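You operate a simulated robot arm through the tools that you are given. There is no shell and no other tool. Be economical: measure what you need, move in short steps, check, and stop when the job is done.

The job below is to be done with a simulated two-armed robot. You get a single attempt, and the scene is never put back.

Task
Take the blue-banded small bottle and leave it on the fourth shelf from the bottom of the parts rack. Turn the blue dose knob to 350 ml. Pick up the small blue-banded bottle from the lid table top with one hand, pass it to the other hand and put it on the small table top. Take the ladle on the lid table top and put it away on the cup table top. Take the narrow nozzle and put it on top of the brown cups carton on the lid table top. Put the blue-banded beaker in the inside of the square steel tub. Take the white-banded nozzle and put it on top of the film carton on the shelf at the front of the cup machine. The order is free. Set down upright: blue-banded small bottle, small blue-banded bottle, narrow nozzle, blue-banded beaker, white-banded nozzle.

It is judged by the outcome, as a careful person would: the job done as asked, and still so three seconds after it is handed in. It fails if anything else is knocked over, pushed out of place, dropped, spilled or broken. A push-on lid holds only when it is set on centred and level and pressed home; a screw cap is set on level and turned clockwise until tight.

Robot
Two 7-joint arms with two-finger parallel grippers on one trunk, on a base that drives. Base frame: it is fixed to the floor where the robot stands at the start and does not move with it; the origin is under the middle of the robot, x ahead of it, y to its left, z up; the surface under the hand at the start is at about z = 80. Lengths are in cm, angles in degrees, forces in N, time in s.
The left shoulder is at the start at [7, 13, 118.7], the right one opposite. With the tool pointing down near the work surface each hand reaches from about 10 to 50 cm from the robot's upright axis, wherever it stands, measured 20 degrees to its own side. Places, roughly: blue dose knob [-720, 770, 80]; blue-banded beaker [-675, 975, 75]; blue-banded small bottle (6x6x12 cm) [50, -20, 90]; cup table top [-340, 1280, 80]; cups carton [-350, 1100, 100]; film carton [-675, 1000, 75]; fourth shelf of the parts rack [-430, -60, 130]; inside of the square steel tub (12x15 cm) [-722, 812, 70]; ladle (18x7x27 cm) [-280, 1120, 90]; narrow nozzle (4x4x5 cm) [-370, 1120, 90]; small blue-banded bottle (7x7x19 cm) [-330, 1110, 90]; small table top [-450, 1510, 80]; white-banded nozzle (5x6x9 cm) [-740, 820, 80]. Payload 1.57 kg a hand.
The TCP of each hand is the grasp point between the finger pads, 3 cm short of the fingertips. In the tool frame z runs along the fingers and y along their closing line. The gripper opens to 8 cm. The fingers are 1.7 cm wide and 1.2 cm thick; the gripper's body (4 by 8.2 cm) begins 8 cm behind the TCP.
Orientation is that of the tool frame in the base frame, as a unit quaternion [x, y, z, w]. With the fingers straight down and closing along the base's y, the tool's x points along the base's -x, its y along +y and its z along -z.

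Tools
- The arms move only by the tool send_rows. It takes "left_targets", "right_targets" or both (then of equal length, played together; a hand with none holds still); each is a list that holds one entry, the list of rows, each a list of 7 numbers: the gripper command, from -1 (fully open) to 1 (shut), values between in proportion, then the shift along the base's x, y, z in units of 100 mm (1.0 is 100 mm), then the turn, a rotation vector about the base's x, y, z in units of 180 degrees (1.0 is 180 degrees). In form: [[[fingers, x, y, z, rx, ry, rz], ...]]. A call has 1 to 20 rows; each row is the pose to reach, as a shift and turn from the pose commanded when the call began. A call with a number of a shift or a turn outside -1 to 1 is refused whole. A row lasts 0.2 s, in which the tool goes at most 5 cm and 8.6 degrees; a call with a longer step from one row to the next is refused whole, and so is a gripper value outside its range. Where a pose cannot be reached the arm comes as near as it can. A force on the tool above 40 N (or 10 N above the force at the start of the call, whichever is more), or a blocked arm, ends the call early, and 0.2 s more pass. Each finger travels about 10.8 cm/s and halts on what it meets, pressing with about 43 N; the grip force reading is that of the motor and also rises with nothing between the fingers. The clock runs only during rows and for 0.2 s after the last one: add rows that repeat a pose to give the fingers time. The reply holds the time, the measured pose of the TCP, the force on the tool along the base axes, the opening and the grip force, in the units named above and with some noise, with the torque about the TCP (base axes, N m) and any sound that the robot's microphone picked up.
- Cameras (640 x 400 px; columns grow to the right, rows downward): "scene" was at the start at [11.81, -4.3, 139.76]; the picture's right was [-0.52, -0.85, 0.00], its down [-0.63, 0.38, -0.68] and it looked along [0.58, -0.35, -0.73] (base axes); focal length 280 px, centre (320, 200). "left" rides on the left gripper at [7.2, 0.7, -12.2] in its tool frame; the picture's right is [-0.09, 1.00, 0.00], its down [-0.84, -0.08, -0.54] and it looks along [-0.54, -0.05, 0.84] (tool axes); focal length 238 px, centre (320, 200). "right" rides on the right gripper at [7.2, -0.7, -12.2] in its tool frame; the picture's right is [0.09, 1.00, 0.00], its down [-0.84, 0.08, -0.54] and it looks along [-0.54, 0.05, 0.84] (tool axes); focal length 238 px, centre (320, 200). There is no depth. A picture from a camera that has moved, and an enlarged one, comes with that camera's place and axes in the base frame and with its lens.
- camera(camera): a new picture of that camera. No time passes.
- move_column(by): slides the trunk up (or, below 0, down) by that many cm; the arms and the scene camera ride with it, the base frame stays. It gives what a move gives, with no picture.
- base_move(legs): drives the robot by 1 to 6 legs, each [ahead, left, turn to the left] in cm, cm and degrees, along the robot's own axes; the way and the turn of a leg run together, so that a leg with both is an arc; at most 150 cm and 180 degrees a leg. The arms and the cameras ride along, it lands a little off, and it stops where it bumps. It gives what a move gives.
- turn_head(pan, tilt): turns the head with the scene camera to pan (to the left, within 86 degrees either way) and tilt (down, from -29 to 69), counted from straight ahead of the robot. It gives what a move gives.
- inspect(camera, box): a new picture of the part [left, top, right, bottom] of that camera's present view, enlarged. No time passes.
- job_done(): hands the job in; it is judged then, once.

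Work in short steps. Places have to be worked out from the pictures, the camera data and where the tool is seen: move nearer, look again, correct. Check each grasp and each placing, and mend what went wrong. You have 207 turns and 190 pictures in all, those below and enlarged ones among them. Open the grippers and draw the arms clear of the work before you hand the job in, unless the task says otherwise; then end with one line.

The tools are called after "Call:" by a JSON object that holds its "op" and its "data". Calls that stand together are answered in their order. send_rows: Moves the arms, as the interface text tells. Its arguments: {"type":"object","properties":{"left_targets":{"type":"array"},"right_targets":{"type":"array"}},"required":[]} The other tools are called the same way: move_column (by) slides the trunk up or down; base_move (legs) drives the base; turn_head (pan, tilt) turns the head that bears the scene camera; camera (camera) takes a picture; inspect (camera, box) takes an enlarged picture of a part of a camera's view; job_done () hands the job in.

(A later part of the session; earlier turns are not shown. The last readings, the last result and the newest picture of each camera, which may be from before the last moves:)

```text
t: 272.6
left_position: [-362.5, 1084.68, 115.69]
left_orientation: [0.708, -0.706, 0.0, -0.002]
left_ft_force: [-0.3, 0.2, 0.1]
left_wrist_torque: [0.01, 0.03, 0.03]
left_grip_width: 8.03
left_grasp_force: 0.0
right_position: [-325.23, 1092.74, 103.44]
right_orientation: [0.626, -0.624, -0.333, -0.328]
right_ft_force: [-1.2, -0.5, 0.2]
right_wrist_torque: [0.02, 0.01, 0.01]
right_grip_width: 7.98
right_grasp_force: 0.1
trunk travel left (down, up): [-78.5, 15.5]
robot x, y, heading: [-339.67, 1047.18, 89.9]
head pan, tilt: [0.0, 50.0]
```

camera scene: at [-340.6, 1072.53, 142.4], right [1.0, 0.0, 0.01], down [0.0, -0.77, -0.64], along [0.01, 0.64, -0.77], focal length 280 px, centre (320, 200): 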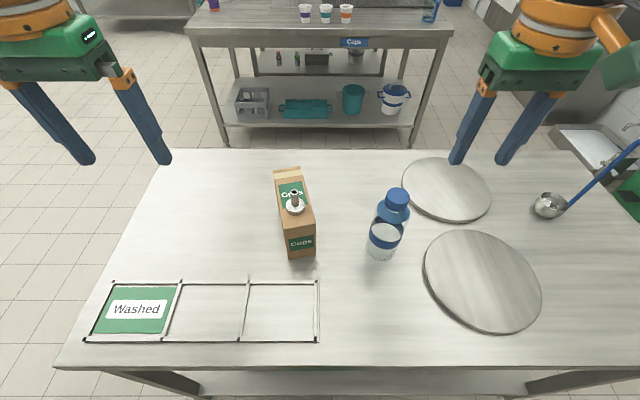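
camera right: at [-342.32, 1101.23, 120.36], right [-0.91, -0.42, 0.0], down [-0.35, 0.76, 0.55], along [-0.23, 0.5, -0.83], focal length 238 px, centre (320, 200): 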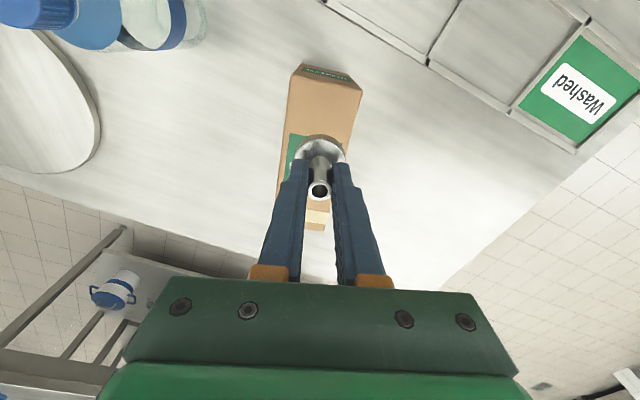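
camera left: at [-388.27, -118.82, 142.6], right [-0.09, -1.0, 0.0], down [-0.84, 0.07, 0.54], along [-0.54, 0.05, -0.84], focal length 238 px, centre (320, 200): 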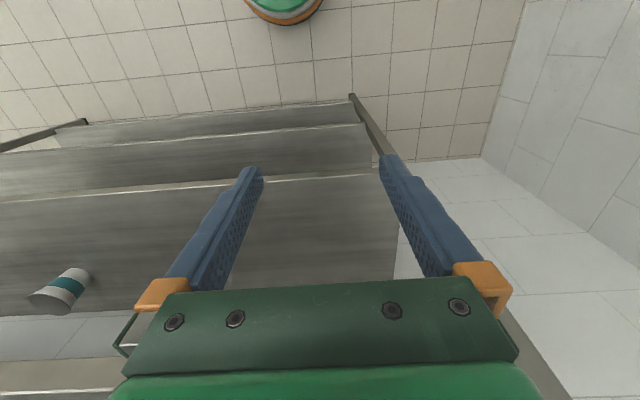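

Call:
{"op": "send_rows", "data": {"right_targets": [[[-1, -0.03, 0, -0.3, 0, 0, 0], [-1, -0.05, 0, -0.6, 0, 0, 0], [-1, -0.05, 0, -1.0, 0, 0, 0], [-1, -0.05, 0, -1.0, 0, 0, 0]]]}}

Call:
{"op": "camera", "data": {"camera": "right"}}

```text
t: 273.6
left_position: [-362.53, 1084.63, 115.59]
left_orientation: [-0.707, 0.707, 0.0, 0.001]
left_ft_force: [1.3, 0.1, -0.6]
left_wrist_torque: [-0.02, 0.01, 0.01]
left_grip_width: 8.0
left_grasp_force: 0.1
right_position: [-324.81, 1092.61, 94.54]
right_orientation: [0.626, -0.625, -0.332, -0.328]
right_ft_force: [-0.3, 0.7, -0.8]
right_wrist_torque: [-0.01, -0.01, -0.01]
right_grip_width: 7.99
right_grasp_force: 0.0
right hand out of reach, approached as far as the arm can: row 3, 4
trunk travel left (down, up): [-78.5, 15.5]
robot x, y, heading: [-339.65, 1046.7, 90.2]
head pan, tilt: [0.0, 50.0]
```

```text
114 pictures are left
camera right: at [-324.16, 1078.22, 95.52], right [-1.0, -0.06, -0.07], down [-0.07, 0.02, 1.0], along [-0.05, 1.0, -0.03], focal length 238 px, centre (320, 200)
```

right: 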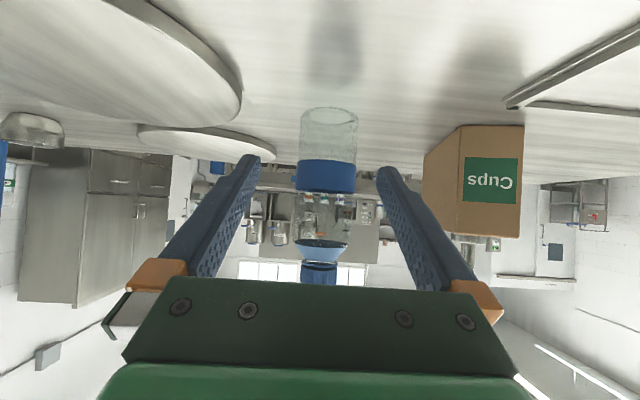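

The bottle lies 1.4 cm left of the finger centre. Correct x, drive 7 forward and look again.

Call:
{"op": "send_rows", "data": {"right_targets": [[[-1, -0.14, 0, 0, 0, 0, 0], [-1, -0.14, 0, 0, 0, 0, 0]]]}}

Call:
{"op": "base_move", "data": {"legs": [[6, 0, 0]]}}

Call:
{"op": "camera", "data": {"camera": "right"}}

```text
t: 274.2
left_position: [-362.64, 1084.61, 115.66]
left_orientation: [-0.707, 0.707, 0.0, 0.001]
left_ft_force: [-0.5, 0.6, 0.1]
left_wrist_torque: [0.02, 0.01, 0.02]
left_grip_width: 8.0
left_grasp_force: 0.0
right_position: [-325.48, 1092.4, 95.32]
right_orientation: [-0.625, 0.625, 0.332, 0.329]
right_ft_force: [0.0, 0.0, -0.4]
right_wrist_torque: [-0.02, -0.02, -0.04]
right_grip_width: 8.0
right_grasp_force: 0.1
right hand out of reach, approached as far as the arm can: row 1, 2
trunk travel left (down, up): [-78.5, 15.5]
robot x, y, heading: [-339.64, 1047.07, 89.9]
head pan, tilt: [0.0, 50.0]
```

```text
t: 275.2
left_position: [-362.48, 1090.04, 115.87]
left_orientation: [0.708, -0.707, -0.002, -0.004]
left_ft_force: [0.3, -0.5, 0.4]
left_wrist_torque: [0.05, 0.02, -0.02]
left_grip_width: 7.98
left_grasp_force: 0.0
right_position: [-325.37, 1097.84, 95.48]
right_orientation: [-0.625, 0.625, 0.333, 0.33]
right_ft_force: [-0.3, -0.7, -0.7]
right_wrist_torque: [0.0, -0.02, 0.03]
right_grip_width: 7.99
right_grasp_force: 0.0
trunk travel left (down, up): [-78.5, 15.5]
robot x, y, heading: [-339.59, 1052.89, 90.0]
head pan, tilt: [0.0, 50.0]
```

```text
113 pictures are left
camera right: at [-324.8, 1083.45, 96.37], right [-1.0, -0.05, -0.07], down [-0.07, 0.02, 1.0], along [-0.05, 1.0, -0.02], focal length 238 px, centre (320, 200)
```

right: 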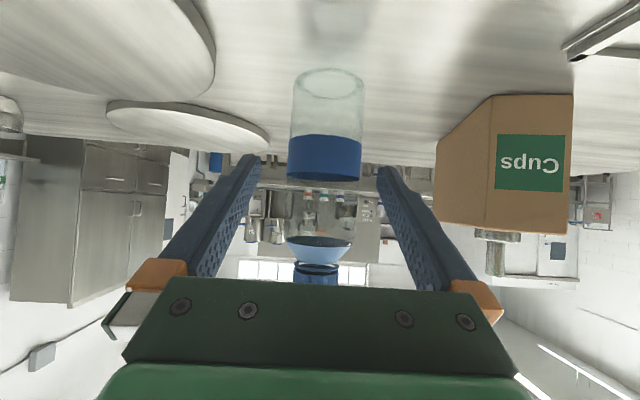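

Call:
{"op": "base_move", "data": {"legs": [[3, 0.7, 0]]}}

Call:
{"op": "camera", "data": {"camera": "right"}}

```text
t: 276.0
left_position: [-363.15, 1093.18, 115.93]
left_orientation: [0.707, -0.707, -0.002, -0.002]
left_ft_force: [0.2, -1.0, 0.1]
left_wrist_torque: [0.02, 0.02, 0.0]
left_grip_width: 7.98
left_grasp_force: 0.1
right_position: [-326.04, 1100.87, 95.4]
right_orientation: [0.624, -0.624, -0.334, -0.33]
right_ft_force: [0.9, -0.6, 0.8]
right_wrist_torque: [0.01, 0.0, 0.0]
right_grip_width: 8.0
right_grasp_force: 0.0
trunk travel left (down, up): [-78.5, 15.5]
robot x, y, heading: [-340.53, 1056.15, 90.0]
head pan, tilt: [0.0, 50.0]
```

```text
112 pictures are left
camera right: at [-325.4, 1086.55, 96.31], right [-1.0, -0.05, -0.07], down [-0.07, 0.02, 1.0], along [-0.05, 1.0, -0.02], focal length 238 px, centre (320, 200)
```

right: 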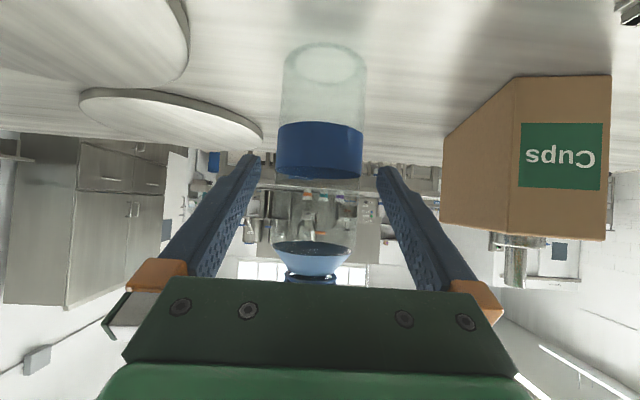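

Now centred. Forward 4.5 cm.

Call:
{"op": "base_move", "data": {"legs": [[4.5, 0, 0]]}}

Call:
{"op": "camera", "data": {"camera": "right"}}

```text
t: 276.9
left_position: [-363.2, 1097.5, 115.83]
left_orientation: [0.708, -0.706, -0.002, -0.003]
left_ft_force: [-0.2, -0.6, -0.1]
left_wrist_torque: [0.05, -0.02, 0.0]
left_grip_width: 7.97
left_grasp_force: 0.1
right_position: [-326.25, 1105.25, 95.45]
right_orientation: [0.624, -0.624, -0.333, -0.331]
right_ft_force: [-0.2, -0.3, 0.1]
right_wrist_torque: [0.02, 0.01, 0.01]
right_grip_width: 7.99
right_grasp_force: 0.1
trunk travel left (down, up): [-78.5, 15.5]
robot x, y, heading: [-340.21, 1060.18, 89.9]
head pan, tilt: [0.0, 50.0]
```

```text
111 pictures are left
camera right: at [-325.55, 1090.98, 96.37], right [-1.0, -0.06, -0.07], down [-0.07, 0.02, 1.0], along [-0.05, 1.0, -0.02], focal length 238 px, centre (320, 200)
```

right: 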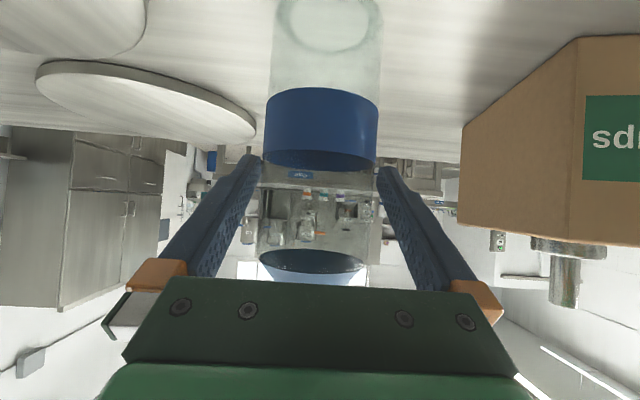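

Fingers straddle the bottle. Closing.

Call:
{"op": "send_rows", "data": {"right_targets": [[[-0.7, 0, 0, 0, 0, 0, 0], [-0.3, 0, 0, 0, 0, 0, 0], [0.5, 0, 0, 0, 0, 0, 0], [1, 0, 0, 0, 0, 0, 0], [1, 0, 0, 0, 0, 0, 0]]]}}

Call:
{"op": "camera", "data": {"camera": "right"}}

```text
t: 278.1
left_position: [-363.33, 1098.19, 115.54]
left_orientation: [-0.707, 0.707, 0.0, 0.001]
left_ft_force: [0.3, 0.2, -0.1]
left_wrist_torque: [-0.02, 0.01, 0.0]
left_grip_width: 8.01
left_grasp_force: 0.1
right_position: [-326.15, 1105.72, 95.25]
right_orientation: [0.626, -0.624, -0.333, -0.328]
right_ft_force: [0.1, -0.7, 0.2]
right_wrist_torque: [0.04, 0.01, 0.01]
right_grip_width: 6.62
right_grasp_force: 42.7
trunk travel left (down, up): [-78.5, 15.5]
robot x, y, heading: [-339.97, 1060.27, 90.0]
head pan, tilt: [0.0, 50.0]
```

```text
110 pictures are left
camera right: at [-325.53, 1091.43, 96.2], right [-1.0, -0.06, -0.07], down [-0.07, 0.02, 1.0], along [-0.05, 1.0, -0.03], focal length 238 px, centre (320, 200)
```

right: 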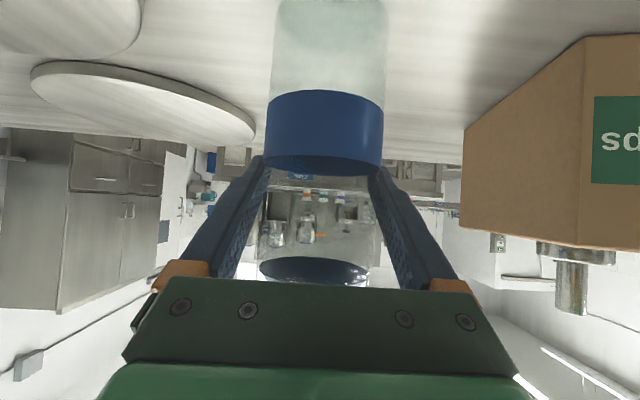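

Held (6.6 cm). Lift 15 with the trunk, back away 22 cm, and swing the bottle toward the robot's middle.

Call:
{"op": "move_column", "data": {"by": 15}}

Call:
{"op": "base_move", "data": {"legs": [[-18, 0, 0]]}}

Call:
{"op": "send_rows", "data": {"right_targets": [[[1, -0.2, -0.08, 0, 0, 0, 0.02], [1, -0.4, -0.16, 0, 0, 0, 0.04], [1, -0.6, -0.24, 0, 0, 0, 0.06], [1, -0.8, -0.32, 0, 0, 0, 0.08], [1, -1.0, -0.4, 0, 0, 0, 0.1], [1, -1.0, -0.4, 0, 0, 0, 0.1]]]}}

Call:
{"op": "camera", "data": {"camera": "scene"}}

```text
t: 279.9
left_position: [-363.21, 1098.12, 130.61]
left_orientation: [0.707, -0.707, 0.0, -0.002]
left_ft_force: [-0.2, 0.1, 0.0]
left_wrist_torque: [-0.01, 0.01, 0.02]
left_grip_width: 7.99
left_grasp_force: 0.0
right_position: [-326.13, 1105.75, 110.18]
right_orientation: [0.626, -0.625, -0.331, -0.328]
right_ft_force: [0.5, -0.2, 0.1]
right_wrist_torque: [-0.02, 0.03, 0.0]
right_grip_width: 6.6
right_grasp_force: 43.1
trunk travel left (down, up): [-93.5, 0.5]
robot x, y, heading: [-340.91, 1060.63, 89.9]
head pan, tilt: [0.0, 50.0]
```

```text
t: 281.4
left_position: [-363.25, 1080.26, 130.34]
left_orientation: [0.707, -0.707, 0.002, 0.0]
left_ft_force: [0.4, 0.1, -0.8]
left_wrist_torque: [-0.01, 0.0, 0.02]
left_grip_width: 8.01
left_grasp_force: 0.0
right_position: [-326.22, 1087.87, 110.02]
right_orientation: [0.626, -0.626, -0.331, -0.327]
right_ft_force: [0.8, 0.0, -0.8]
right_wrist_torque: [0.03, 0.0, 0.02]
right_grip_width: 6.59
right_grasp_force: 43.2
trunk travel left (down, up): [-93.5, 0.5]
robot x, y, heading: [-340.52, 1041.93, 89.7]
head pan, tilt: [0.0, 50.0]
```

```text
t: 282.8
left_position: [-363.37, 1079.87, 130.61]
left_orientation: [0.707, -0.707, 0.0, -0.001]
left_ft_force: [0.2, 0.2, -0.5]
left_wrist_torque: [0.02, 0.0, -0.01]
left_grip_width: 8.01
left_grasp_force: 0.0
right_position: [-333.45, 1083.67, 112.25]
right_orientation: [0.717, -0.519, -0.379, -0.271]
right_ft_force: [0.1, -0.4, -0.5]
right_wrist_torque: [0.01, -0.01, 0.04]
right_grip_width: 6.62
right_grasp_force: 43.1
right hand out of reach, approached as far as the arm can: row 1, 2, 3, 4, 5, 6
trunk travel left (down, up): [-93.5, 0.5]
robot x, y, heading: [-340.53, 1042.47, 90.0]
head pan, tilt: [0.0, 50.0]
```

```text
109 pictures are left
camera scene: at [-340.39, 1054.82, 150.4], right [1.0, 0.0, 0.0], down [0.0, -0.77, -0.64], along [0.0, 0.64, -0.77], focal length 280 px, centre (320, 200)
```

scene: 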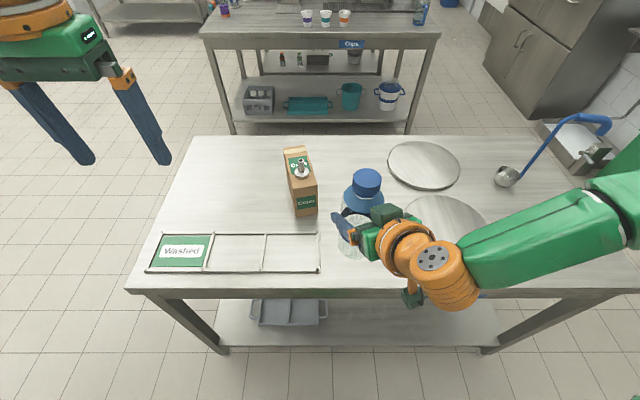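

Right hand is at lateral 7 right. Try to bring the bottle another 6 cm inward with more yaw.

Call:
{"op": "send_rows", "data": {"right_targets": [[[1, -0.1, 0, 0, 0, 0, 0.04], [1, -0.25, 0, 0, 0, 0, 0.08], [1, -0.4, -0.05, 0, 0, 0, 0.12], [1, -0.55, -0.1, 0, 0, 0, 0.16], [1, -0.7, -0.15, 0, 0, 0, 0.18], [1, -0.7, -0.15, 0, 0, 0, 0.18]]]}}

```text
t: 284.2
left_position: [-363.15, 1079.84, 130.63]
left_orientation: [0.708, -0.707, 0.0, -0.001]
left_ft_force: [0.4, -0.8, 0.0]
left_wrist_torque: [0.04, 0.02, -0.01]
left_grip_width: 8.01
left_grasp_force: 0.0
right_position: [-340.23, 1082.18, 113.42]
right_orientation: [0.834, -0.299, -0.438, -0.154]
right_ft_force: [-0.4, -0.2, 0.1]
right_wrist_torque: [-0.03, -0.01, -0.01]
right_grip_width: 6.63
right_grasp_force: 43.3
right hand out of reach, approached as far as the arm can: row 1, 2, 3, 4, 5, 6
trunk travel left (down, up): [-93.5, 0.5]
robot x, y, heading: [-340.31, 1042.23, 89.7]
head pan, tilt: [0.0, 50.0]
```

The bottle is now on the robot's centre line (TCP [-340.2, 1082.2], cap top z ≈ 122). Bring the left hand over, first 12 cm, and look.

Call:
{"op": "send_rows", "data": {"left_targets": [[[-1, 0.3, 0, 0.1, 0, 0, 0], [-1, 0.6, 0, 0.15, 0, 0, 0], [-1, 1.0, 0, 0.15, 0, 0, 0], [-1, 1.0, 0, 0.15, 0, 0, 0]]]}}

Call:
{"op": "camera", "data": {"camera": "left"}}

Call:
{"op": "camera", "data": {"camera": "scene"}}

```text
t: 285.2
left_position: [-353.09, 1079.82, 132.14]
left_orientation: [-0.707, 0.707, 0.001, 0.001]
left_ft_force: [-0.4, 0.3, 0.3]
left_wrist_torque: [0.04, -0.03, 0.02]
left_grip_width: 7.99
left_grasp_force: 0.1
right_position: [-340.22, 1082.24, 113.33]
right_orientation: [0.833, -0.299, -0.438, -0.155]
right_ft_force: [0.4, 0.4, 0.1]
right_wrist_torque: [-0.03, 0.01, 0.01]
right_grip_width: 6.62
right_grasp_force: 43.2
trunk travel left (down, up): [-93.5, 0.5]
robot x, y, heading: [-340.55, 1041.96, 89.9]
head pan, tilt: [0.0, 50.0]
```

```text
108 pictures are left
camera left: at [-353.87, 1072.72, 144.4], right [-1.0, 0.09, 0.0], down [0.08, 0.84, 0.54], along [0.05, 0.54, -0.84], focal length 238 px, centre (320, 200)
```

left: 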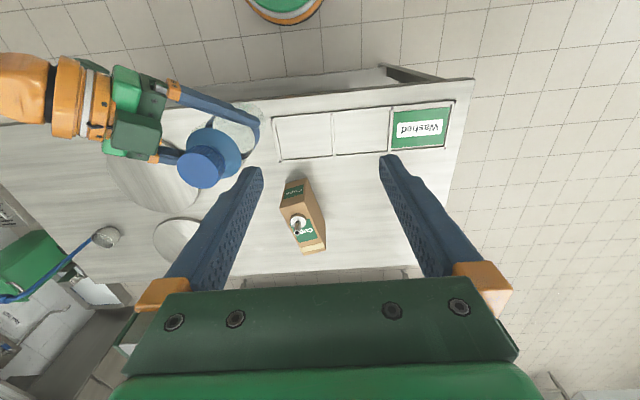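

```text
107 pictures are left
camera scene: at [-340.41, 1054.78, 150.4], right [1.0, 0.0, 0.0], down [0.0, -0.77, -0.64], along [0.0, 0.64, -0.77], focal length 280 px, centre (320, 200)
```

scene: 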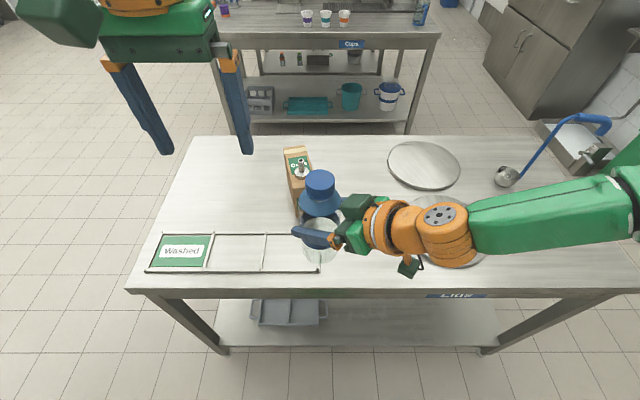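

Both cameras put the cap at [-340.5, 1081.8]. Move the left hand above it.

Call:
{"op": "send_rows", "data": {"left_targets": [[[-1, 0.3, 0.1, 0, 0, 0, 0], [-1, 0.6, 0.2, 0, 0, 0, 0], [-1, 1.0, 0.2, 0, 0, 0, 0], [-1, 1.0, 0.2, 0, 0, 0, 0]]]}}

Call:
{"op": "send_rows", "data": {"left_targets": [[[-1, 0.26, 0, 0, 0, 0, 0], [-1, 0.26, 0, -0.2, 0, 0, 0], [-1, 0.26, 0, -0.4, 0, 0, 0], [-1, 0.26, 0, -0.4, 0, 0, 0]]]}}

Call:
{"op": "camera", "data": {"camera": "left"}}

```text
t: 286.2
left_position: [-343.02, 1080.72, 132.12]
left_orientation: [-0.706, 0.708, 0.0, 0.003]
left_ft_force: [0.5, 0.4, 0.1]
left_wrist_torque: [0.0, -0.02, 0.0]
left_grip_width: 8.02
left_grasp_force: 0.1
left hand out of reach, approached as far as the arm can: row 3, 4
right_position: [-340.43, 1082.08, 113.45]
right_orientation: [0.833, -0.299, -0.438, -0.156]
right_ft_force: [0.1, 0.1, -0.4]
right_wrist_torque: [0.0, -0.03, -0.02]
right_grip_width: 6.64
right_grasp_force: 42.7
trunk travel left (down, up): [-93.5, 0.5]
robot x, y, heading: [-340.38, 1042.39, 89.8]
head pan, tilt: [0.0, 50.0]
```

```text
t: 287.2
left_position: [-340.45, 1080.74, 128.1]
left_orientation: [0.707, -0.707, 0.0, -0.001]
left_ft_force: [0.0, 0.1, -0.5]
left_wrist_torque: [0.01, -0.01, 0.01]
left_grip_width: 8.0
left_grasp_force: 0.1
left hand out of reach, approached as far as the arm can: row 1
right_position: [-340.35, 1082.17, 113.35]
right_orientation: [0.833, -0.299, -0.438, -0.155]
right_ft_force: [-0.3, 0.1, -0.4]
right_wrist_torque: [0.02, -0.02, 0.01]
right_grip_width: 6.63
right_grasp_force: 43.5
trunk travel left (down, up): [-93.5, 0.5]
robot x, y, heading: [-340.47, 1041.88, 89.7]
head pan, tilt: [0.0, 50.0]
```

```text
106 pictures are left
camera left: at [-341.12, 1073.5, 140.27], right [-1.0, 0.09, 0.0], down [0.08, 0.84, 0.54], along [0.05, 0.54, -0.84], focal length 238 px, centre (320, 200)
```

left: 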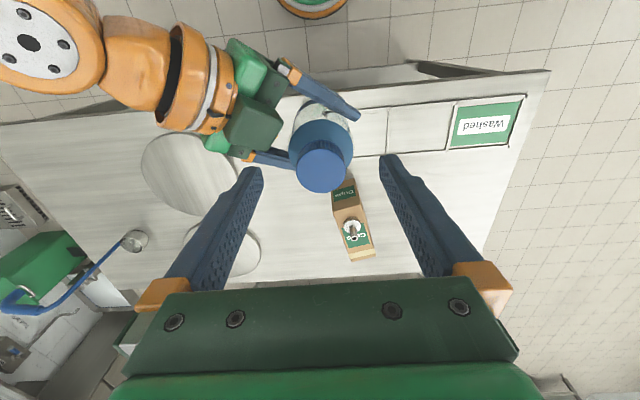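

Cap is centred; go down 5.5 cm with a 1.2 cm forward correction.

Call:
{"op": "send_rows", "data": {"left_targets": [[[-1, 0, 0.05, -0.2, 0, 0, 0], [-1, 0, 0.12, -0.4, 0, 0, 0], [-1, 0, 0.12, -0.56, 0, 0, 0], [-1, 0, 0.12, -0.56, 0, 0, 0]]]}}

Call:
{"op": "camera", "data": {"camera": "left"}}

Call:
{"op": "inspect", "data": {"camera": "scene", "box": [220, 80, 420, 260]}}

```text
t: 288.2
left_position: [-340.59, 1081.85, 122.45]
left_orientation: [0.707, -0.707, 0.0, -0.001]
left_ft_force: [-0.4, 0.5, 0.0]
left_wrist_torque: [-0.02, -0.03, 0.0]
left_grip_width: 7.99
left_grasp_force: 0.0
right_position: [-340.28, 1082.14, 113.36]
right_orientation: [0.834, -0.299, -0.438, -0.155]
right_ft_force: [0.3, -1.1, -1.0]
right_wrist_torque: [-0.03, 0.02, -0.05]
right_grip_width: 6.63
right_grasp_force: 43.4
trunk travel left (down, up): [-93.5, 0.5]
robot x, y, heading: [-340.5, 1042.42, 90.0]
head pan, tilt: [0.0, 50.0]
```

```text
105 pictures are left
camera left: at [-341.2, 1074.62, 134.56], right [-1.0, 0.09, 0.0], down [0.08, 0.84, 0.54], along [0.05, 0.54, -0.84], focal length 238 px, centre (320, 200)
```

left: 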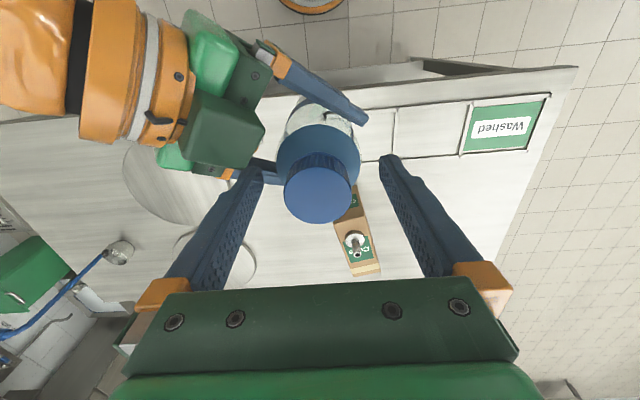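

```text
2.22 times, centred on (320, 170) of scene
camera zoom: at [-340.37, 1054.75, 150.41], right [1.0, 0.0, 0.0], down [0.0, -0.77, -0.64], along [0.0, 0.64, -0.77], focal length 623 px, centre (320, 267)
```

zoom: 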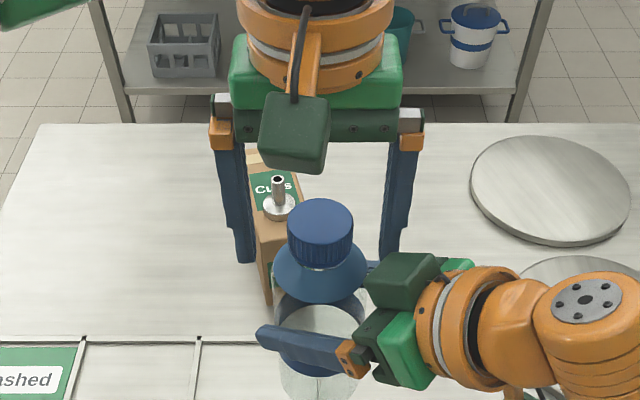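

The cap is between the left fingers. Close the left hand.

Call:
{"op": "send_rows", "data": {"left_targets": [[[-0.5, 0, 0, 0, 0, 0, 0], [0, 0, 0, 0, 0, 0, 0], [0.5, 0, 0, 0, 0, 0, 0], [1, 0, 0, 0, 0, 0, 0], [1, 0, 0, 0, 0, 0, 0]]]}}

Call:
{"op": "camera", "data": {"camera": "left"}}

```text
t: 289.4
left_position: [-340.35, 1081.89, 122.45]
left_orientation: [0.707, -0.707, 0.0, -0.002]
left_ft_force: [17.9, -0.2, 2.3]
left_wrist_torque: [0.03, -0.55, -0.05]
left_grip_width: 3.91
left_grasp_force: 43.1
right_position: [-340.37, 1082.15, 113.43]
right_orientation: [0.833, -0.299, -0.439, -0.155]
right_ft_force: [-17.3, -0.8, -3.7]
right_wrist_torque: [-0.03, -1.06, 0.0]
right_grip_width: 6.62
right_grasp_force: 43.2
trunk travel left (down, up): [-93.5, 0.5]
robot x, y, heading: [-340.87, 1042.33, 89.7]
head pan, tilt: [0.0, 50.0]
```

```text
103 pictures are left
camera left: at [-341.18, 1074.64, 134.59], right [-1.0, 0.09, 0.0], down [0.08, 0.84, 0.54], along [0.05, 0.54, -0.84], focal length 238 px, centre (320, 200)
```

left: 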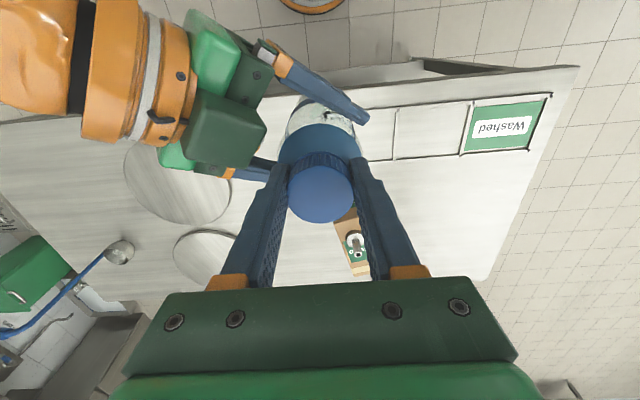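

Left holds the cap (3.9 cm). Ease the side load, open the right hand, and withdraw it sideways-back.

Call:
{"op": "send_rows", "data": {"left_targets": [[[1, 0.02, 0, 0, 0, 0, 0], [1, 0.02, 0, 0, 0, 0, 0], [1, 0.02, 0, 0, 0, 0, 0], [1, 0.02, 0, 0, 0, 0, 0], [1, 0.02, 0, 0, 0, 0, 0], [1, 0.02, 0, 0, 0, 0, 0], [1, 0.02, 0, 0, 0, 0, 0], [1, 0.02, 0, 0, 0, 0, 0]]], "right_targets": [[[1, 0, 0, 0, 0, 0, 0], [-0.75, 0, 0, 0, 0, 0, 0], [-1, 0, 0, 0, 0, 0, 0], [-1, 0, 0, 0, 0, 0, 0], [-1, 0.2, -0.15, 0, 0, 0, 0], [-1, 0.4, -0.3, 0, 0, 0, 0], [-1, 0.7, -0.5, 0, 0, 0, 0], [-1, 0.95, -0.7, 0, 0, 0, 0]]]}}

Call:
{"op": "inspect", "data": {"camera": "scene", "box": [220, 80, 470, 280]}}

```text
t: 291.2
left_position: [-340.26, 1081.64, 122.46]
left_orientation: [-0.707, 0.707, 0.001, 0.001]
left_ft_force: [-0.5, 0.4, -1.4]
left_wrist_torque: [0.01, 0.01, 0.01]
left_grip_width: 3.91
left_grasp_force: 42.9
right_position: [-330.43, 1075.99, 113.19]
right_orientation: [0.832, -0.298, -0.441, -0.156]
right_ft_force: [0.2, 0.2, -0.8]
right_wrist_torque: [0.04, 0.0, 0.01]
right_grip_width: 7.98
right_grasp_force: 0.0
right hand out of reach, approached as far as the arm can: row 8
trunk travel left (down, up): [-93.5, 0.5]
robot x, y, heading: [-340.49, 1042.02, 89.6]
head pan, tilt: [0.0, 50.0]
```

```text
2.00 times, centred on (345, 180) of scene
camera zoom: at [-340.24, 1054.61, 150.42], right [1.0, 0.0, 0.0], down [0.0, -0.77, -0.64], along [0.0, 0.64, -0.77], focal length 561 px, centre (270, 240)
```

zoom: 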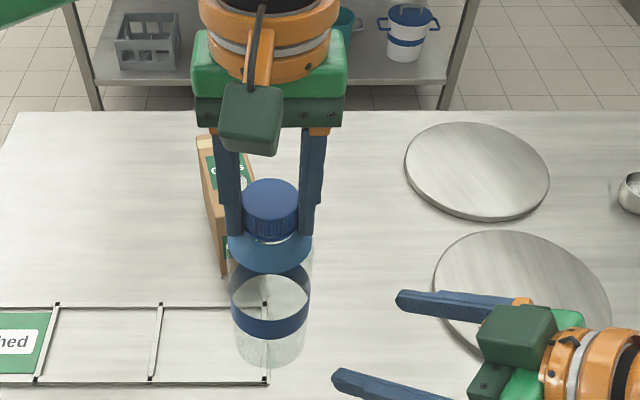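

The handover worked; the left hand holds the bottle by its cap. Next the ladle with the right hand: unyaw the right hand, and drive right to face the ladle near [-281.5, 1117.5].

Call:
{"op": "send_rows", "data": {"right_targets": [[[-1, 0.1, 0.1, 0, 0, 0, -0.04], [-1, 0.2, 0.25, 0, 0, 0, -0.08], [-1, 0.3, 0.4, 0, 0, 0, -0.12], [-1, 0.4, 0.55, 0, 0, 0, -0.16], [-1, 0.45, 0.7, 0, 0, 0, -0.2], [-1, 0.45, 0.85, 0, 0, 0, -0.24], [-1, 0.45, 0.95, 0, 0, 0, -0.281], [-1, 0.45, 0.95, 0, 0, 0, -0.281]]]}}

Call:
{"op": "base_move", "data": {"legs": [[0, -45, 0]]}}

Call:
{"op": "camera", "data": {"camera": "scene"}}

Call:
{"op": "camera", "data": {"camera": "right"}}

```text
t: 293.0
left_position: [-340.39, 1081.75, 122.35]
left_orientation: [0.708, -0.707, 0.001, -0.001]
left_ft_force: [0.3, 0.0, -0.3]
left_wrist_torque: [-0.01, -0.02, 0.05]
left_grip_width: 3.9
left_grasp_force: 42.4
right_position: [-326.11, 1085.42, 113.18]
right_orientation: [-0.623, 0.627, 0.331, 0.33]
right_ft_force: [-0.8, 0.2, 0.1]
right_wrist_torque: [0.0, 0.02, -0.03]
right_grip_width: 8.01
right_grasp_force: 0.0
right hand out of reach, approached as far as the arm can: row 1, 2, 3, 4
trunk travel left (down, up): [-93.5, 0.5]
robot x, y, heading: [-340.2, 1042.54, 89.9]
head pan, tilt: [0.0, 50.0]
```

```text
t: 295.7
left_position: [-294.85, 1081.67, 122.33]
left_orientation: [-0.706, 0.708, -0.001, 0.002]
left_ft_force: [-0.6, 0.4, 0.4]
left_wrist_torque: [0.01, -0.01, -0.01]
left_grip_width: 3.92
left_grasp_force: 43.2
right_position: [-280.61, 1085.1, 113.06]
right_orientation: [-0.624, 0.627, 0.33, 0.33]
right_ft_force: [-0.9, -1.0, 0.2]
right_wrist_torque: [0.01, -0.06, -0.01]
right_grip_width: 8.01
right_grasp_force: 0.1
trunk travel left (down, up): [-93.5, 0.5]
robot x, y, heading: [-295.34, 1042.31, 89.5]
head pan, tilt: [0.0, 50.0]
```

```text
101 pictures are left
camera scene: at [-295.17, 1054.58, 150.4], right [1.0, -0.01, 0.0], down [0.0, -0.77, -0.64], along [0.01, 0.64, -0.77], focal length 280 px, centre (320, 200)
```

scene: 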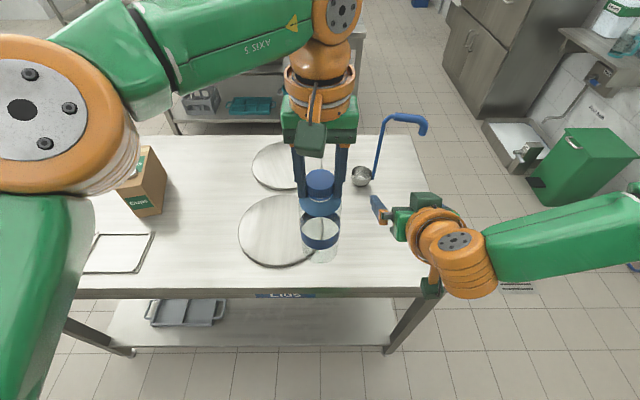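

```text
100 pictures are left
camera right: at [-280.17, 1070.81, 114.11], right [-1.0, -0.05, -0.07], down [-0.08, 0.03, 1.0], along [-0.04, 1.0, -0.03], focal length 238 px, centre (320, 200)
```

right: 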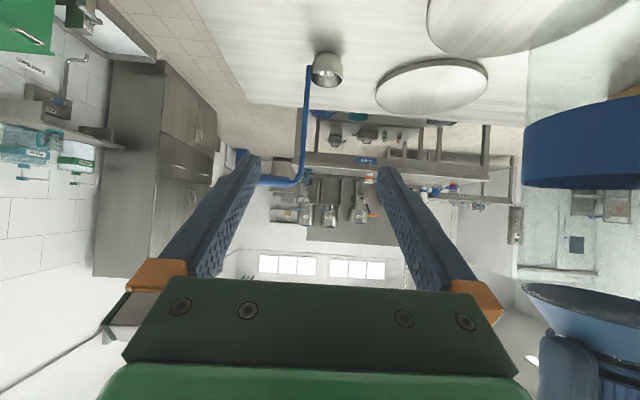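

The ladle's handle is vertical at about [-277, 1117], 55 cm from the nearest stance on this side, so I'll fetch it later from the table's right end. First deliver the bottle: drive around the left end of the tables.

Call:
{"op": "base_move", "data": {"legs": [[6, 0, 0.4], [0, 140, 0], [150, 0, 0], [80, 0, 0]]}}

Call:
{"op": "turn_head", "data": {"pan": 0, "tilt": 25}}

Call:
{"op": "camera", "data": {"camera": "scene"}}

```text
t: 314.1
left_position: [-444.38, 1314.59, 122.54]
left_orientation: [0.722, -0.692, -0.001, -0.002]
left_ft_force: [0.0, -0.4, -0.2]
left_wrist_torque: [0.02, 0.0, -0.01]
left_grip_width: 3.89
left_grasp_force: 43.1
right_position: [-430.25, 1318.91, 113.3]
right_orientation: [0.638, -0.612, -0.339, -0.322]
right_ft_force: [-0.2, 1.1, -0.3]
right_wrist_torque: [0.01, -0.01, 0.04]
right_grip_width: 7.99
right_grasp_force: 0.0
trunk travel left (down, up): [-93.5, 0.5]
robot x, y, heading: [-442.74, 1275.2, 92.4]
head pan, tilt: [0.0, 50.0]
```

```text
t: 315.0
left_position: [-444.32, 1314.88, 122.34]
left_orientation: [0.723, -0.691, 0.0, -0.001]
left_ft_force: [0.2, 0.5, -0.8]
left_wrist_torque: [-0.01, -0.01, 0.01]
left_grip_width: 3.9
left_grasp_force: 43.3
right_position: [-430.18, 1318.93, 113.05]
right_orientation: [0.638, -0.612, -0.338, -0.321]
right_ft_force: [-0.2, 0.5, 0.8]
right_wrist_torque: [-0.01, 0.02, -0.01]
right_grip_width: 8.03
right_grasp_force: 0.1
trunk travel left (down, up): [-93.5, 0.5]
robot x, y, heading: [-442.69, 1274.8, 92.6]
head pan, tilt: [0.0, 25.0]
```

```text
99 pictures are left
camera scene: at [-443.23, 1289.3, 154.14], right [1.0, 0.04, 0.0], down [0.02, -0.42, -0.91], along [-0.04, 0.9, -0.42], focal length 280 px, centre (320, 200)
```

scene: 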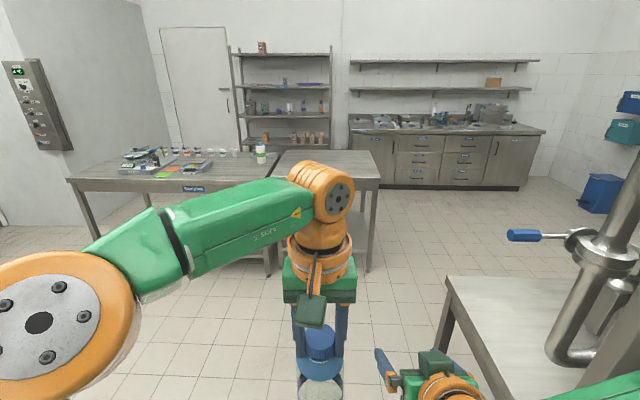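

The small table is ahead (x ≈ -475…-408, front edge y ≈ 1465). Drive 148 closer.

Call:
{"op": "base_move", "data": {"legs": [[146, 0, -2]]}}

Call:
{"op": "turn_head", "data": {"pan": 0, "tilt": 50}}

Call:
{"op": "camera", "data": {"camera": "scene"}}

```text
t: 322.2
left_position: [-447.22, 1460.34, 122.42]
left_orientation: [0.712, -0.702, -0.001, -0.002]
left_ft_force: [0.0, 1.0, -0.3]
left_wrist_torque: [-0.01, 0.0, 0.02]
left_grip_width: 3.86
left_grasp_force: 43.4
right_position: [-433.12, 1464.21, 113.09]
right_orientation: [0.629, -0.621, -0.334, -0.326]
right_ft_force: [0.2, 0.8, -0.6]
right_wrist_torque: [-0.02, -0.02, 0.01]
right_grip_width: 8.0
right_grasp_force: 0.1
trunk travel left (down, up): [-93.5, 0.5]
robot x, y, heading: [-446.89, 1420.93, 90.7]
head pan, tilt: [0.0, 25.0]
```

```text
t: 323.1
left_position: [-447.35, 1460.5, 122.48]
left_orientation: [0.712, -0.702, 0.0, -0.001]
left_ft_force: [-0.4, -0.1, -0.4]
left_wrist_torque: [0.0, 0.01, 0.01]
left_grip_width: 3.89
left_grasp_force: 43.1
right_position: [-433.11, 1464.2, 113.1]
right_orientation: [0.629, -0.622, -0.333, -0.327]
right_ft_force: [0.4, 0.0, 0.4]
right_wrist_torque: [0.01, 0.02, 0.0]
right_grip_width: 8.01
right_grasp_force: 0.1
trunk travel left (down, up): [-93.5, 0.5]
robot x, y, heading: [-446.54, 1420.72, 90.9]
head pan, tilt: [0.0, 50.0]
```

```text
98 pictures are left
camera scene: at [-446.9, 1433.41, 150.41], right [1.0, 0.01, 0.0], down [0.01, -0.77, -0.64], along [-0.01, 0.64, -0.77], focal length 280 px, centre (320, 200)
```

scene: 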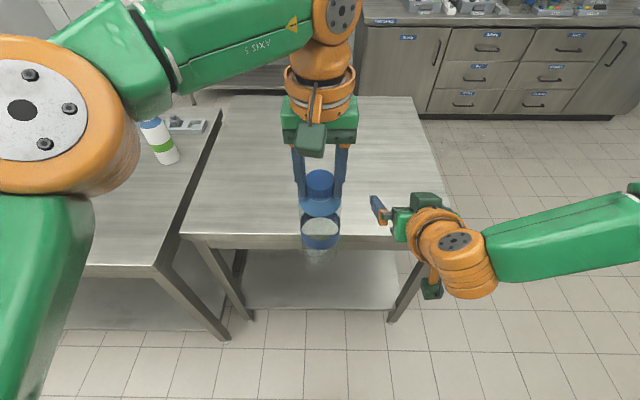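

Front edge is at y ≈ 1477. Drive 32 ahead and 6 right so the bottle hangs ~15 cm inside the table, keeping the elbow clear of the neighbouring bottle.

Call:
{"op": "base_move", "data": {"legs": [[32, -6, -0.8]]}}

Call:
{"op": "move_column", "data": {"by": -14}}

Call:
{"op": "camera", "data": {"camera": "scene"}}

```text
t: 325.3
left_position: [-441.02, 1492.54, 122.43]
left_orientation: [0.708, -0.706, -0.001, -0.003]
left_ft_force: [-0.3, 0.3, -0.5]
left_wrist_torque: [0.02, 0.01, 0.0]
left_grip_width: 3.89
left_grasp_force: 42.8
right_position: [-426.82, 1496.32, 113.29]
right_orientation: [-0.624, 0.626, 0.332, 0.33]
right_ft_force: [-0.4, -0.1, 0.6]
right_wrist_torque: [-0.02, -0.01, 0.02]
right_grip_width: 8.0
right_grasp_force: 0.0
trunk travel left (down, up): [-93.5, 0.5]
robot x, y, heading: [-441.61, 1452.97, 89.9]
head pan, tilt: [0.0, 50.0]
```

```text
t: 327.0
left_position: [-440.78, 1493.04, 108.3]
left_orientation: [0.708, -0.707, 0.0, -0.001]
left_ft_force: [0.1, -0.1, -1.0]
left_wrist_torque: [0.03, -0.01, 0.01]
left_grip_width: 3.9
left_grasp_force: 42.4
right_position: [-426.78, 1496.58, 99.15]
right_orientation: [-0.625, 0.626, 0.332, 0.328]
right_ft_force: [0.3, 0.5, -0.4]
right_wrist_torque: [-0.01, -0.01, 0.0]
right_grip_width: 8.0
right_grasp_force: 0.1
trunk travel left (down, up): [-79.5, 14.5]
robot x, y, heading: [-440.96, 1452.97, 90.2]
head pan, tilt: [0.0, 50.0]
```

```text
97 pictures are left
camera scene: at [-440.93, 1465.83, 136.4], right [1.0, 0.0, 0.0], down [0.0, -0.77, -0.64], along [0.0, 0.64, -0.77], focal length 280 px, centre (320, 200)
```

scene: 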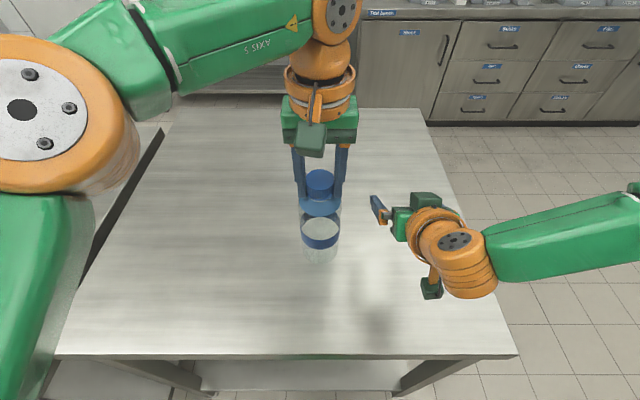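

Bottle base ≈ 89 now. Lower the trunk 3.2, then feel down in small steps.

Call:
{"op": "move_column", "data": {"by": -3.2}}

Call:
{"op": "send_rows", "data": {"left_targets": [[[1, 0, 0, -0.03, 0, 0, 0], [1, 0, 0, -0.06, 0, 0, 0], [1, 0, 0, -0.09, 0, 0, 0], [1, 0, 0, -0.09, 0, 0, 0]]]}}

Call:
{"op": "inspect", "data": {"camera": "scene", "box": [240, 140, 440, 320]}}

```text
t: 327.8
left_position: [-441.08, 1492.94, 105.17]
left_orientation: [0.708, -0.706, 0.0, -0.001]
left_ft_force: [0.9, 0.6, 0.1]
left_wrist_torque: [-0.04, 0.0, 0.02]
left_grip_width: 3.88
left_grasp_force: 43.4
right_position: [-426.71, 1496.51, 95.94]
right_orientation: [0.626, -0.625, -0.331, -0.328]
right_ft_force: [-0.1, 0.1, -0.3]
right_wrist_torque: [0.03, 0.02, 0.02]
right_grip_width: 8.01
right_grasp_force: 0.0
trunk travel left (down, up): [-76.3, 17.7]
robot x, y, heading: [-440.77, 1453.18, 90.2]
head pan, tilt: [0.0, 50.0]
```

```text
t: 328.8
left_position: [-440.89, 1492.94, 104.26]
left_orientation: [0.707, -0.707, 0.001, -0.001]
left_ft_force: [0.5, 0.7, -0.2]
left_wrist_torque: [0.02, 0.0, 0.0]
left_grip_width: 3.86
left_grasp_force: 43.2
right_position: [-426.74, 1496.6, 95.9]
right_orientation: [0.626, -0.625, -0.332, -0.328]
right_ft_force: [-0.3, -0.6, 0.7]
right_wrist_torque: [0.02, -0.02, -0.05]
right_grip_width: 8.01
right_grasp_force: 0.0
trunk travel left (down, up): [-76.3, 17.7]
robot x, y, heading: [-440.86, 1453.36, 89.9]
head pan, tilt: [0.0, 50.0]
```

```text
2.22 times, centred on (340, 230) of scene
camera zoom: at [-440.93, 1465.84, 133.2], right [1.0, 0.0, 0.0], down [0.0, -0.77, -0.64], along [0.0, 0.64, -0.77], focal length 623 px, centre (276, 133)
```

zoom: 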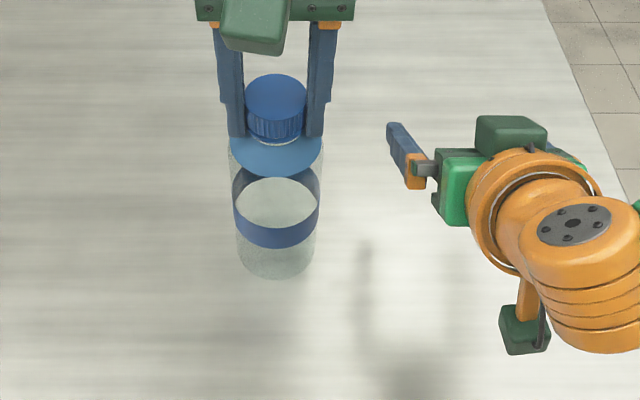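

No contact yet; continue down in 2 mm steps.

Call:
{"op": "send_rows", "data": {"left_targets": [[[1, 0, 0, -0.03, 0, 0, 0], [1, 0, 0, -0.06, 0, 0, 0], [1, 0, 0, -0.09, 0, 0, 0], [1, 0, 0, -0.12, 0, 0, 0], [1, 0, 0, -0.12, 0, 0, 0]]]}}

```text
t: 329.4
left_position: [-440.98, 1492.65, 104.09]
left_orientation: [0.709, -0.705, -0.004, -0.008]
left_ft_force: [-0.2, -1.1, 24.2]
left_wrist_torque: [-0.31, 0.29, 0.0]
left_grip_width: 3.91
left_grasp_force: 42.9
right_position: [-426.75, 1496.24, 96.16]
right_orientation: [-0.625, 0.625, 0.333, 0.329]
right_ft_force: [-0.4, 0.0, -0.2]
right_wrist_torque: [0.01, -0.03, -0.04]
right_grip_width: 8.0
right_grasp_force: 0.0
trunk travel left (down, up): [-76.3, 17.7]
robot x, y, heading: [-441.21, 1453.25, 90.3]
head pan, tilt: [0.0, 50.0]
stopped in row 3 (left hand): the force on the tool passed its limit at 46 N (the readings are from after the stop); the commanded pose is now the measured one
```

Contact with the table. Relieve slightly, open, and raise the left hand.

Call:
{"op": "send_rows", "data": {"left_targets": [[[1, 0, 0, 0.02, 0, 0, 0], [-0.05, 0, 0, 0.02, 0, 0, 0], [-0.3, 0, 0, 0.02, 0, 0, 0], [-0.8, 0, 0, 0.02, 0, 0, 0], [-1, 0, 0, 0.02, 0, 0, 0], [-1, 0, 0, 0.2, 0, 0, 0], [-1, 0, 0, 0.5, 0, 0, 0]]]}}

Call:
{"op": "move_column", "data": {"by": 17}}

Call:
{"op": "camera", "data": {"camera": "scene"}}

```text
t: 331.1
left_position: [-441.01, 1492.91, 109.03]
left_orientation: [0.709, -0.706, -0.001, -0.005]
left_ft_force: [-0.7, 0.9, 0.4]
left_wrist_torque: [0.01, 0.03, 0.0]
left_grip_width: 8.0
left_grasp_force: 0.0
right_position: [-426.78, 1496.56, 96.01]
right_orientation: [-0.625, 0.625, 0.332, 0.329]
right_ft_force: [-0.5, 0.2, 0.8]
right_wrist_torque: [0.02, 0.02, -0.02]
right_grip_width: 8.0
right_grasp_force: 0.0
trunk travel left (down, up): [-76.3, 17.7]
robot x, y, heading: [-440.52, 1452.9, 89.8]
head pan, tilt: [0.0, 50.0]
```

```text
t: 333.0
left_position: [-440.95, 1492.91, 125.91]
left_orientation: [0.709, -0.706, -0.002, -0.005]
left_ft_force: [0.6, 0.8, -0.6]
left_wrist_torque: [-0.02, 0.0, -0.01]
left_grip_width: 8.0
left_grasp_force: 0.0
right_position: [-426.7, 1496.59, 112.99]
right_orientation: [0.626, -0.625, -0.331, -0.328]
right_ft_force: [0.2, -0.8, 0.0]
right_wrist_torque: [0.01, 0.0, 0.0]
right_grip_width: 8.0
right_grasp_force: 0.0
trunk travel left (down, up): [-93.3, 0.7]
robot x, y, heading: [-441.11, 1453.02, 89.8]
head pan, tilt: [0.0, 50.0]
```

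```text
95 pictures are left
camera scene: at [-440.92, 1465.84, 150.2], right [1.0, 0.0, 0.0], down [0.0, -0.77, -0.64], along [0.0, 0.64, -0.77], focal length 280 px, centre (320, 200)
```

scene: 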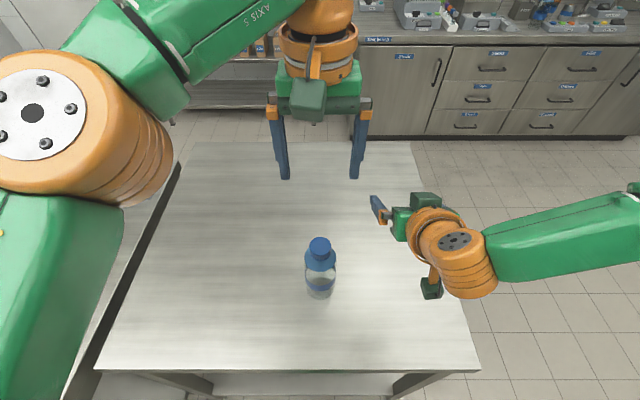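

The bottle stands on the small table. Now back to the lid table front for the ladle: reverse along the same path, then right to face the ladle.

Call:
{"op": "base_move", "data": {"legs": [[-150, 0, 0], [-150, 0, 0], [-102, 0, 0], [0, -149, 0]]}}

Call:
{"op": "camera", "data": {"camera": "scene"}}

```text
t: 359.3
left_position: [-291.97, 1085.02, 125.89]
left_orientation: [-0.689, 0.724, 0.0, 0.005]
left_ft_force: [-0.7, -0.3, 0.7]
left_wrist_torque: [0.0, 0.02, 0.0]
left_grip_width: 8.01
left_grasp_force: 0.1
right_position: [-277.42, 1087.88, 112.84]
right_orientation: [-0.608, 0.642, 0.322, 0.338]
right_ft_force: [0.3, 0.0, 1.0]
right_wrist_torque: [-0.03, -0.01, 0.0]
right_grip_width: 8.0
right_grasp_force: 0.1
trunk travel left (down, up): [-93.3, 0.7]
robot x, y, heading: [-294.04, 1045.24, 86.7]
head pan, tilt: [0.0, 50.0]
```

```text
94 pictures are left
camera scene: at [-293.32, 1057.96, 150.2], right [1.0, -0.05, 0.0], down [-0.04, -0.77, -0.64], along [0.03, 0.64, -0.77], focal length 280 px, centre (320, 200)
```

scene: 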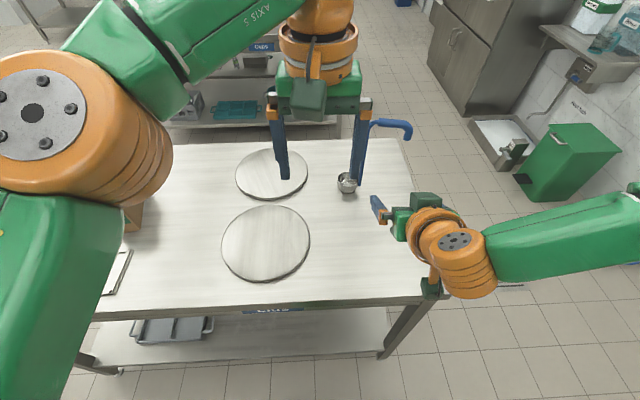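

Square the heading, move the left hand aside, and level the right hand to horizontal.

Call:
{"op": "base_move", "data": {"legs": [[0, 0, 3.3]]}}

Call:
{"op": "send_rows", "data": {"left_targets": [[[-1, -0.2, -0.05, 0, 0, 0, 0], [-1, -0.4, -0.1, 0, 0, 0, 0], [-1, -0.6, -0.15, 0, 0, 0, 0], [-1, -0.8, -0.2, 0, 0, 0, 0], [-1, -1.0, -0.2, 0, 0, 0, 0], [-1, -1.0, -0.2, 0, 0, 0, 0]]], "right_targets": [[[-1, 0, 0.1, 0, 0.039, 0, 0], [-1, 0, 0.2, 0, 0.078, 0, 0], [-1, 0, 0.3, 0, 0.117, 0, 0], [-1, 0, 0.4, 0, 0.156, 0, 0], [-1, 0, 0.5, 0, 0.19, 0, 0], [-1, 0, 0.5, 0, 0.19, 0, 0]]]}}

Call:
{"op": "move_column", "data": {"by": -15}}

Call:
{"op": "camera", "data": {"camera": "scene"}}

```text
t: 360.1
left_position: [-294.14, 1085.07, 125.87]
left_orientation: [0.711, -0.704, -0.003, -0.005]
left_ft_force: [1.0, 0.1, 0.1]
left_wrist_torque: [-0.06, 0.06, -0.01]
left_grip_width: 8.01
left_grasp_force: 0.1
right_position: [-279.78, 1088.7, 112.97]
right_orientation: [0.626, -0.624, -0.333, -0.328]
right_ft_force: [0.5, -0.2, -0.5]
right_wrist_torque: [0.04, 0.01, 0.01]
right_grip_width: 7.99
right_grasp_force: 0.0
trunk travel left (down, up): [-93.3, 0.7]
robot x, y, heading: [-293.82, 1045.62, 90.2]
head pan, tilt: [0.0, 50.0]
```

```text
t: 361.6
left_position: [-304.17, 1083.02, 126.03]
left_orientation: [0.71, -0.705, -0.002, -0.005]
left_ft_force: [0.0, 0.7, -0.3]
left_wrist_torque: [0.04, 0.0, 0.0]
left_grip_width: 8.0
left_grasp_force: 0.2
right_position: [-277.91, 1091.06, 124.96]
right_orientation: [-0.497, 0.578, 0.454, 0.461]
right_ft_force: [-0.4, 0.3, 0.1]
right_wrist_torque: [-0.01, -0.03, 0.01]
right_grip_width: 7.97
right_grasp_force: 0.1
right hand out of reach, approached as far as the arm can: row 1, 2, 3, 4, 5, 6
trunk travel left (down, up): [-93.3, 0.7]
robot x, y, heading: [-293.96, 1045.42, 90.1]
head pan, tilt: [0.0, 50.0]
```

```text
t: 363.3
left_position: [-304.28, 1083.09, 110.98]
left_orientation: [0.71, -0.704, -0.001, -0.004]
left_ft_force: [0.4, 0.0, -0.1]
left_wrist_torque: [0.0, 0.0, -0.02]
left_grip_width: 8.01
left_grasp_force: 0.1
right_position: [-277.95, 1091.28, 110.04]
right_orientation: [-0.498, 0.579, 0.453, 0.461]
right_ft_force: [0.4, 0.6, 0.4]
right_wrist_torque: [0.0, 0.01, 0.01]
right_grip_width: 7.98
right_grasp_force: 0.1
trunk travel left (down, up): [-78.3, 15.7]
robot x, y, heading: [-294.07, 1045.51, 90.4]
head pan, tilt: [0.0, 50.0]
```

```text
93 pictures are left
camera scene: at [-293.98, 1057.98, 135.2], right [1.0, 0.0, 0.0], down [0.0, -0.77, -0.64], along [0.0, 0.64, -0.77], focal length 280 px, centre (320, 200)
```

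scene: 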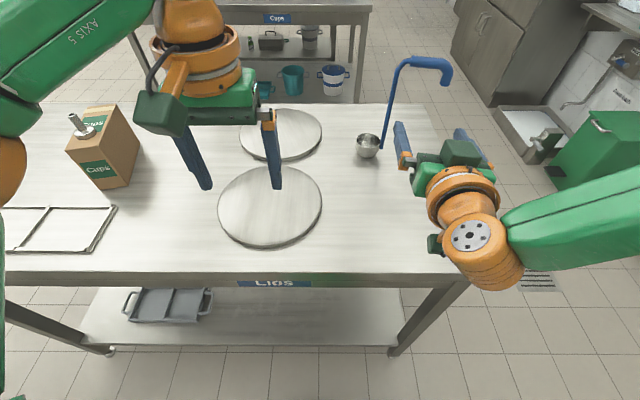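

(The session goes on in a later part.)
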